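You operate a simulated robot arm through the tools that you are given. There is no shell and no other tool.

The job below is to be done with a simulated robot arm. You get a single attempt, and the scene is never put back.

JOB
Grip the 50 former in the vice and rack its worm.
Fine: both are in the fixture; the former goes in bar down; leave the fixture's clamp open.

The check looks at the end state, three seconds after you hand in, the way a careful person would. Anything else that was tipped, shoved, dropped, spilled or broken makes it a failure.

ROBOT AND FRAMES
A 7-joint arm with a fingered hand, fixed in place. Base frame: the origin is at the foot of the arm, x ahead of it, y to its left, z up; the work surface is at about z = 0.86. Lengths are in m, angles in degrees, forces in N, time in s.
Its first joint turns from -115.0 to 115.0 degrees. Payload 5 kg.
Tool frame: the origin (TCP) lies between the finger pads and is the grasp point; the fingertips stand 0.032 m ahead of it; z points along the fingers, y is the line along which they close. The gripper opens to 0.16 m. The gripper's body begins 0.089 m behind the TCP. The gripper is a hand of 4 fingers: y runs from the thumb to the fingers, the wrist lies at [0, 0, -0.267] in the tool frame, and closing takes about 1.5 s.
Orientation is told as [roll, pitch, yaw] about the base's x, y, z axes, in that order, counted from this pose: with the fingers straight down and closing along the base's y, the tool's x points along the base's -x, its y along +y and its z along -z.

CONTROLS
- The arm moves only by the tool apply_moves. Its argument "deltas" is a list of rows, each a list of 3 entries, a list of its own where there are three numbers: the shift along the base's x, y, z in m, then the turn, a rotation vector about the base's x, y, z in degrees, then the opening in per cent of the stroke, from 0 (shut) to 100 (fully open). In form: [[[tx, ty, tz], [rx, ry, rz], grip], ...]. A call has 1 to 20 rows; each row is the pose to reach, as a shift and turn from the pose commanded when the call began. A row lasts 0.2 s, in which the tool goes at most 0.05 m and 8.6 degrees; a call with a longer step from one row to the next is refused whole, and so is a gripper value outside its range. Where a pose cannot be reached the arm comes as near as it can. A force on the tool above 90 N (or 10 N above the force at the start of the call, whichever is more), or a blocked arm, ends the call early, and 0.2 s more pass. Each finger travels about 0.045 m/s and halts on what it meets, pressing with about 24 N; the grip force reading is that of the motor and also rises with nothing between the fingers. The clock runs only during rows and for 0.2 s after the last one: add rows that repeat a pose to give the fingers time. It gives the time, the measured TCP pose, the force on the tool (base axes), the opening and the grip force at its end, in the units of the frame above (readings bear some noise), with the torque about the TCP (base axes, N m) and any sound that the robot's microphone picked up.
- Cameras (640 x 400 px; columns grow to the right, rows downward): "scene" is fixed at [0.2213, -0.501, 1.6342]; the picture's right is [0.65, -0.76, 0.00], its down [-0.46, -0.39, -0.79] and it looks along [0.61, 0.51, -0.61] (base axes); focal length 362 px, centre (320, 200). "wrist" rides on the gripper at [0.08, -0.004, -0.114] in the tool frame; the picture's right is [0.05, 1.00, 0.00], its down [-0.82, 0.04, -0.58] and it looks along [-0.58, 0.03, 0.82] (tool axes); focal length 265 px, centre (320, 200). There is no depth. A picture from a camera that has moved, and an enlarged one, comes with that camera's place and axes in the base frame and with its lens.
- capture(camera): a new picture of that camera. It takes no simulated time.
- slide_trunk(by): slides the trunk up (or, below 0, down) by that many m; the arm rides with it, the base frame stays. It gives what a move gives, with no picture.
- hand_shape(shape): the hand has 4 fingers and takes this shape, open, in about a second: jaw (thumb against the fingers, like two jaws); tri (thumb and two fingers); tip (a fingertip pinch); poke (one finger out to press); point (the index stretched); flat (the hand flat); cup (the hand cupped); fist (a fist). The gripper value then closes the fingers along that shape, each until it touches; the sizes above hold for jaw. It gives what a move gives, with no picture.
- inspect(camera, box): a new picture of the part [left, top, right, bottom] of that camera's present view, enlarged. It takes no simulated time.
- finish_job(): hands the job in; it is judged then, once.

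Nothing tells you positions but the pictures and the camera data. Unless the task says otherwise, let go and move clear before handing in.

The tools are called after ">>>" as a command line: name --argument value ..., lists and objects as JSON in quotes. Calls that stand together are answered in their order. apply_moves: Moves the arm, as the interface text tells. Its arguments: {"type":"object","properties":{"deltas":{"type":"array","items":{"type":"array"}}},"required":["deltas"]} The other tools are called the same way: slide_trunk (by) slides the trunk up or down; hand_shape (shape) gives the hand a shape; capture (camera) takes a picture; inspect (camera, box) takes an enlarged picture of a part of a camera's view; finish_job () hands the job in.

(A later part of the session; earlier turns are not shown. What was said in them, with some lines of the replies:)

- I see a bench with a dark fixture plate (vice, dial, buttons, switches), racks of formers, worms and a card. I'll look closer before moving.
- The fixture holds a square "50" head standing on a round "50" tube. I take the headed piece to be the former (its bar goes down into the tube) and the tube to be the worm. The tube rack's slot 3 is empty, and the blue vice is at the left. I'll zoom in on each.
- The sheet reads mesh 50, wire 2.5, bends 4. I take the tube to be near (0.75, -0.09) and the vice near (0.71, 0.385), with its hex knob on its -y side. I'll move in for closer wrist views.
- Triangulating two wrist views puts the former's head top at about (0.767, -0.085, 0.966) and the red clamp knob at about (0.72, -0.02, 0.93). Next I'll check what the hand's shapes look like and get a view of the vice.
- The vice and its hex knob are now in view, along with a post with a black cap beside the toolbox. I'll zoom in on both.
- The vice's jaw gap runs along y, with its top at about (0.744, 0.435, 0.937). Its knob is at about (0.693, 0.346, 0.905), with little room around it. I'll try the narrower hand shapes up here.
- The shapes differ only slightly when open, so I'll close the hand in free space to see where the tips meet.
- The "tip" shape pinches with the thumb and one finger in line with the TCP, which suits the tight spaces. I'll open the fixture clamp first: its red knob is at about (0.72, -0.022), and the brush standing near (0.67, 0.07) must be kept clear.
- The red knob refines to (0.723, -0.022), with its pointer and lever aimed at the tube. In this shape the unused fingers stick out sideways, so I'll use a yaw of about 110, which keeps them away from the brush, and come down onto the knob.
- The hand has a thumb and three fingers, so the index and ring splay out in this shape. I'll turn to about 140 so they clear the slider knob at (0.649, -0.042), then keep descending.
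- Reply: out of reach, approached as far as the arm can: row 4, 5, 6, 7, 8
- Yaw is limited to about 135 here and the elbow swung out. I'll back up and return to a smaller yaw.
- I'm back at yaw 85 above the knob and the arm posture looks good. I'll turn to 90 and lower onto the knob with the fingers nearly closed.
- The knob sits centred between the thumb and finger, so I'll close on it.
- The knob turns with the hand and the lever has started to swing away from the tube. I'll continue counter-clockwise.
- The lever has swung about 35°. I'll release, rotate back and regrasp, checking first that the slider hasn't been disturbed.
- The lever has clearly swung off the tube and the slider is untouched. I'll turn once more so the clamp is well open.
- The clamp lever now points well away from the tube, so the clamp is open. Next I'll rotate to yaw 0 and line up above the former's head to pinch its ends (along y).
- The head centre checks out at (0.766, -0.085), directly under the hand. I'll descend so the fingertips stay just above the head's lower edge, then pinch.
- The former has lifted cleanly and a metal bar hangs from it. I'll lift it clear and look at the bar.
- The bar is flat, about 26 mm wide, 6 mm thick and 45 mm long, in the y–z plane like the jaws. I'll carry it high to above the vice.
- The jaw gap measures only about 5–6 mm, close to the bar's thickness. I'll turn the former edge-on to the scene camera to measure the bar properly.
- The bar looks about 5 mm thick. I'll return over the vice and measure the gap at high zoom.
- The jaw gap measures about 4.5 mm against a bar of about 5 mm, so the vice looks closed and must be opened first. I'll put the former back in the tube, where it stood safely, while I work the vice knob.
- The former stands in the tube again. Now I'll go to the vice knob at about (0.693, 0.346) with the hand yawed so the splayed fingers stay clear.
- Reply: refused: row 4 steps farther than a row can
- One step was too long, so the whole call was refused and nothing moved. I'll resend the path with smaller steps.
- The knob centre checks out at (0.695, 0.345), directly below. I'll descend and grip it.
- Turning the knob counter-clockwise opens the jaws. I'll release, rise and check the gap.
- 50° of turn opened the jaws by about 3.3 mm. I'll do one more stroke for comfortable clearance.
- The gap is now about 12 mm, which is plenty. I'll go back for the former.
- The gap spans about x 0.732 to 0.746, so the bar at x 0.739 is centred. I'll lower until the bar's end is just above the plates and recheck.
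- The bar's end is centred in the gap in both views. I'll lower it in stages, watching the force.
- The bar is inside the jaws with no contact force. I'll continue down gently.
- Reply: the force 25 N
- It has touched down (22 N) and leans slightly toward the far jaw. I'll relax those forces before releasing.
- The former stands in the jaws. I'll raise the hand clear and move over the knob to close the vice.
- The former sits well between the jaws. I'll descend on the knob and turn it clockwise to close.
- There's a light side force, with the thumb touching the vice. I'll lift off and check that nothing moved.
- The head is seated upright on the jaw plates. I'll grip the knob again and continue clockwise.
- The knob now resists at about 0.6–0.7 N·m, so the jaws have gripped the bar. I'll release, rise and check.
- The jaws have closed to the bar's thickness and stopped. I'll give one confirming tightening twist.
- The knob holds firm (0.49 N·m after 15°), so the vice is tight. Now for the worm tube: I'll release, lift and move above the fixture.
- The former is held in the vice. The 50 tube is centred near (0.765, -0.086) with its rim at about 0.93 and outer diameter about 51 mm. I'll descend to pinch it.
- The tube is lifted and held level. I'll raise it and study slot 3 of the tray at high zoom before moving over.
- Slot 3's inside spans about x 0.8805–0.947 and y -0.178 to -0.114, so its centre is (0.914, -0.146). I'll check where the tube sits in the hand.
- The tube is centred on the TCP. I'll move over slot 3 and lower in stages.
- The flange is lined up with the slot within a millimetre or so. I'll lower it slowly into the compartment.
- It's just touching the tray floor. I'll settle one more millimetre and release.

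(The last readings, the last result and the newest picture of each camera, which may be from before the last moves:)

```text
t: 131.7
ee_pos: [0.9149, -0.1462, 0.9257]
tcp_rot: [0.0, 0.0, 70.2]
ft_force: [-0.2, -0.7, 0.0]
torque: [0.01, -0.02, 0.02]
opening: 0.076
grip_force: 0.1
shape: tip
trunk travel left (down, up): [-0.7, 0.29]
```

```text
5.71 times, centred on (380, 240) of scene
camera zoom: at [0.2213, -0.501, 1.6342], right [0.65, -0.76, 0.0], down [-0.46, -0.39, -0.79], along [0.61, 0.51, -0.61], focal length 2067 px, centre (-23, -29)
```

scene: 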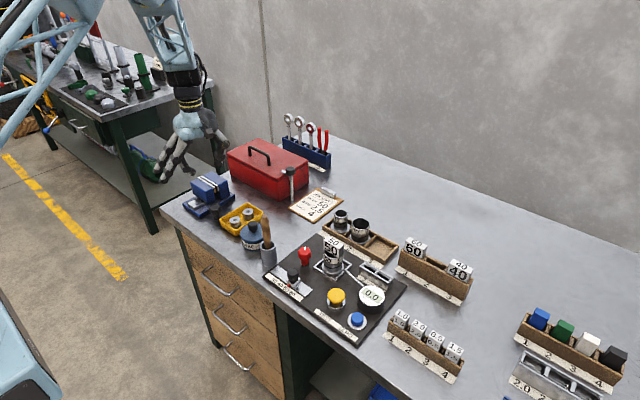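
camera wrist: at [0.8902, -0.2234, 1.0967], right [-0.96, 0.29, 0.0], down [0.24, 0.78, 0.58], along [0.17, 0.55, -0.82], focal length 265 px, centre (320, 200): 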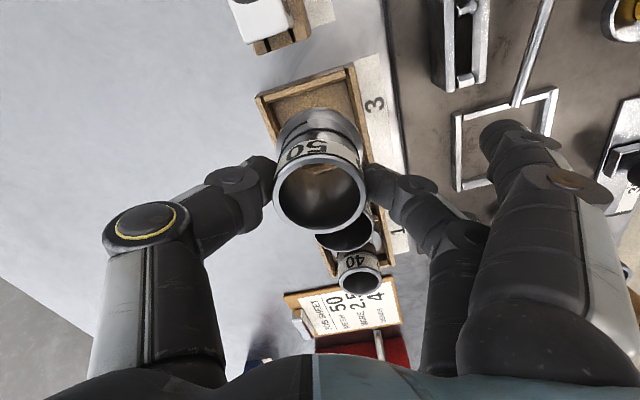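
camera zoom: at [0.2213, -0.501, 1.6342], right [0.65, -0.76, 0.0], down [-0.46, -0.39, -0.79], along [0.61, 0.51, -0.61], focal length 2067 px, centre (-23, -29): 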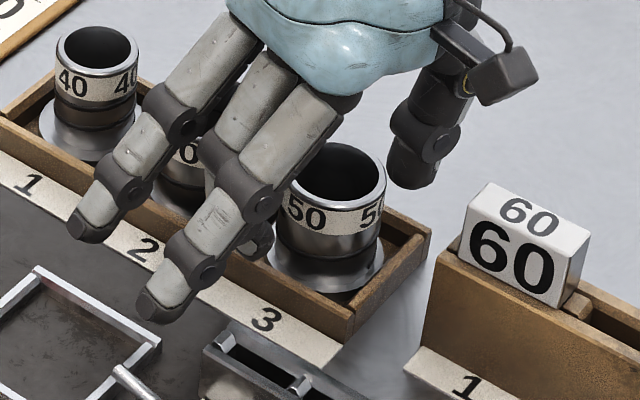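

The tube is released and standing in slot 3. I'll lift straight up and move clear, then check the whole scene.

>>> apply_moves --deltas '[[[0, 0, 0.02], [0, 0, 0], 50], [[0, 0, 0.05], [0, 0, 0], 50], [[0, 0, 0.09], [0, 0, 0], 50], [[0, 0, 0.13], [0, 0, 0], 50], [[0, 0, 0.17], [0, 0, 0], 50], [[0, 0, 0.21], [0, 0, 0], 50], [[-0.03, 0.02, 0.24], [0, 0, -8], 50], [[-0.07, 0.04, 0.25], [0, 0, -16], 50], [[-0.11, 0.06, 0.26], [0, 0, -24], 50], [[-0.15, 0.08, 0.27], [0, 0, -32], 50], [[-0.19, 0.1, 0.28], [0, 0, -40], 50], [[-0.23, 0.12, 0.29], [0, 0, -48], 50], [[-0.27, 0.14, 0.3], [0, 0, -56], 50], [[-0.29, 0.16, 0.31], [0, 0, -64], 50], [[-0.29, 0.16, 0.32], [0, 0, -70], 50], [[-0.29, 0.16, 0.32], [0, 0, -70], 50]]'

>>> capture --camera "scene"

>>> inspect --camera "scene" --box '[170, 150, 310, 250]'

>>> inspect --camera "scene" --box '[260, 200, 430, 350]'

>>> capture --camera "wrist"

```text
t: 135.1
ee_pos: [0.6247, 0.013, 1.247]
tcp_rot: [0.0, 0.0, 0.2]
ft_force: [-0.3, -0.2, -0.2]
torque: [0.01, -0.01, -0.01]
opening: 0.0795
grip_force: 0.0
shape: tip
trunk travel left (down, up): [-0.7, 0.29]
```

```text
taken
```

scene: 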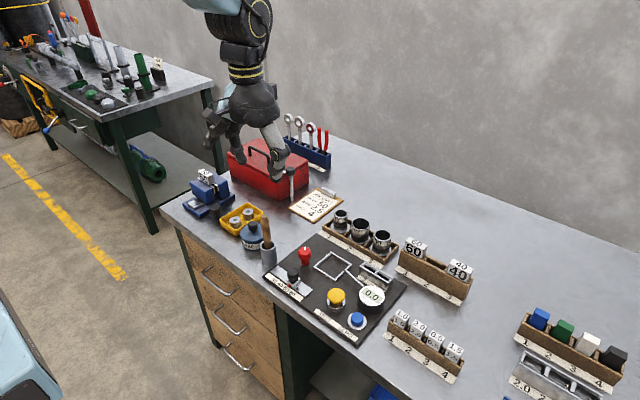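

```text
4.00 times, centred on (240, 200) of scene
camera zoom: at [0.2213, -0.501, 1.6342], right [0.65, -0.76, 0.0], down [-0.46, -0.39, -0.79], along [0.61, 0.51, -0.61], focal length 1447 px, centre (640, 200)
```

zoom: 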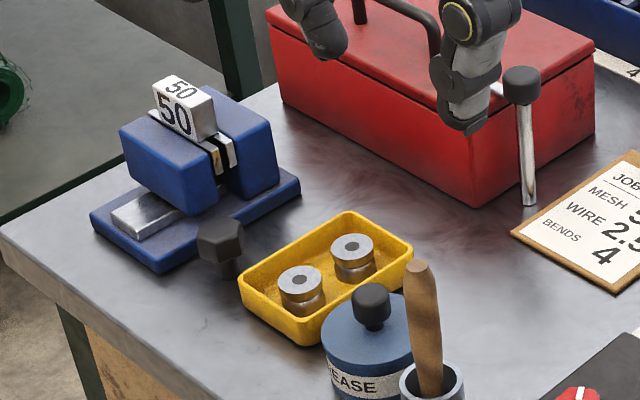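

```text
2.67 times, centred on (345, 275) of scene
camera zoom: at [0.2213, -0.501, 1.6342], right [0.65, -0.76, 0.0], down [-0.46, -0.39, -0.79], along [0.61, 0.51, -0.61], focal length 965 px, centre (253, 0)
```

zoom: 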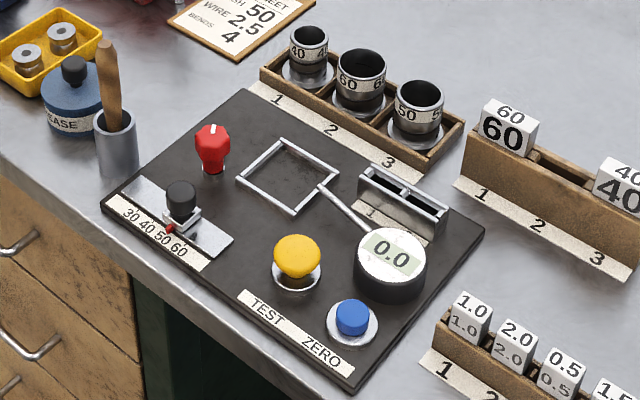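

```text
taken
camera wrist: at [0.5457, 0.0085, 1.3604], right [-0.05, 1.0, 0.0], down [0.82, 0.04, 0.58], along [0.58, 0.03, -0.82], focal length 265 px, centre (320, 200)
```

wrist: 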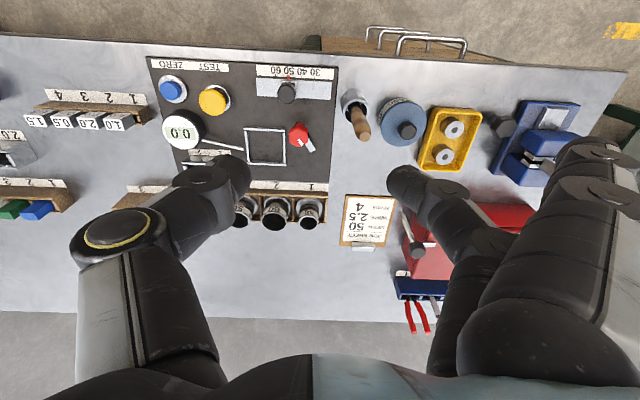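

The former is gripped upright in the vice, bar down. The 50 worm stands in slot 3 of its tray and the clamp lever is open. Everything else looks as it was and the arm is clear, so I'm handing in.

>>> finish_job

```text
The job is handed in.
```

I've handed the job in. In the last pictures the 50 former is gripped in the vice, bar down, and its worm stands in slot 3 of the tube tray. No verdict came back from the check.

- **Which part is which:** I took the block with the flat bar to be the former and the 50 tube to be its worm. Slot 3 was the only empty place in the tube tray.
- **Fixture clamp:** I turned the red knob about 70° so the lever is well off where the worm stood, and left it open.
- **Vice:** It was closed too far for the bar, so I stood the former back in the worm and opened the jaws. I then put the former in and closed the jaws until the knob would turn no further. I didn't pull on the former to test the grip.
- **Contact along the way:** The thumb briefly touched the vice while I was repositioning (about 9 N). Nothing looks moved in the pictures, and the slider still points at 50.
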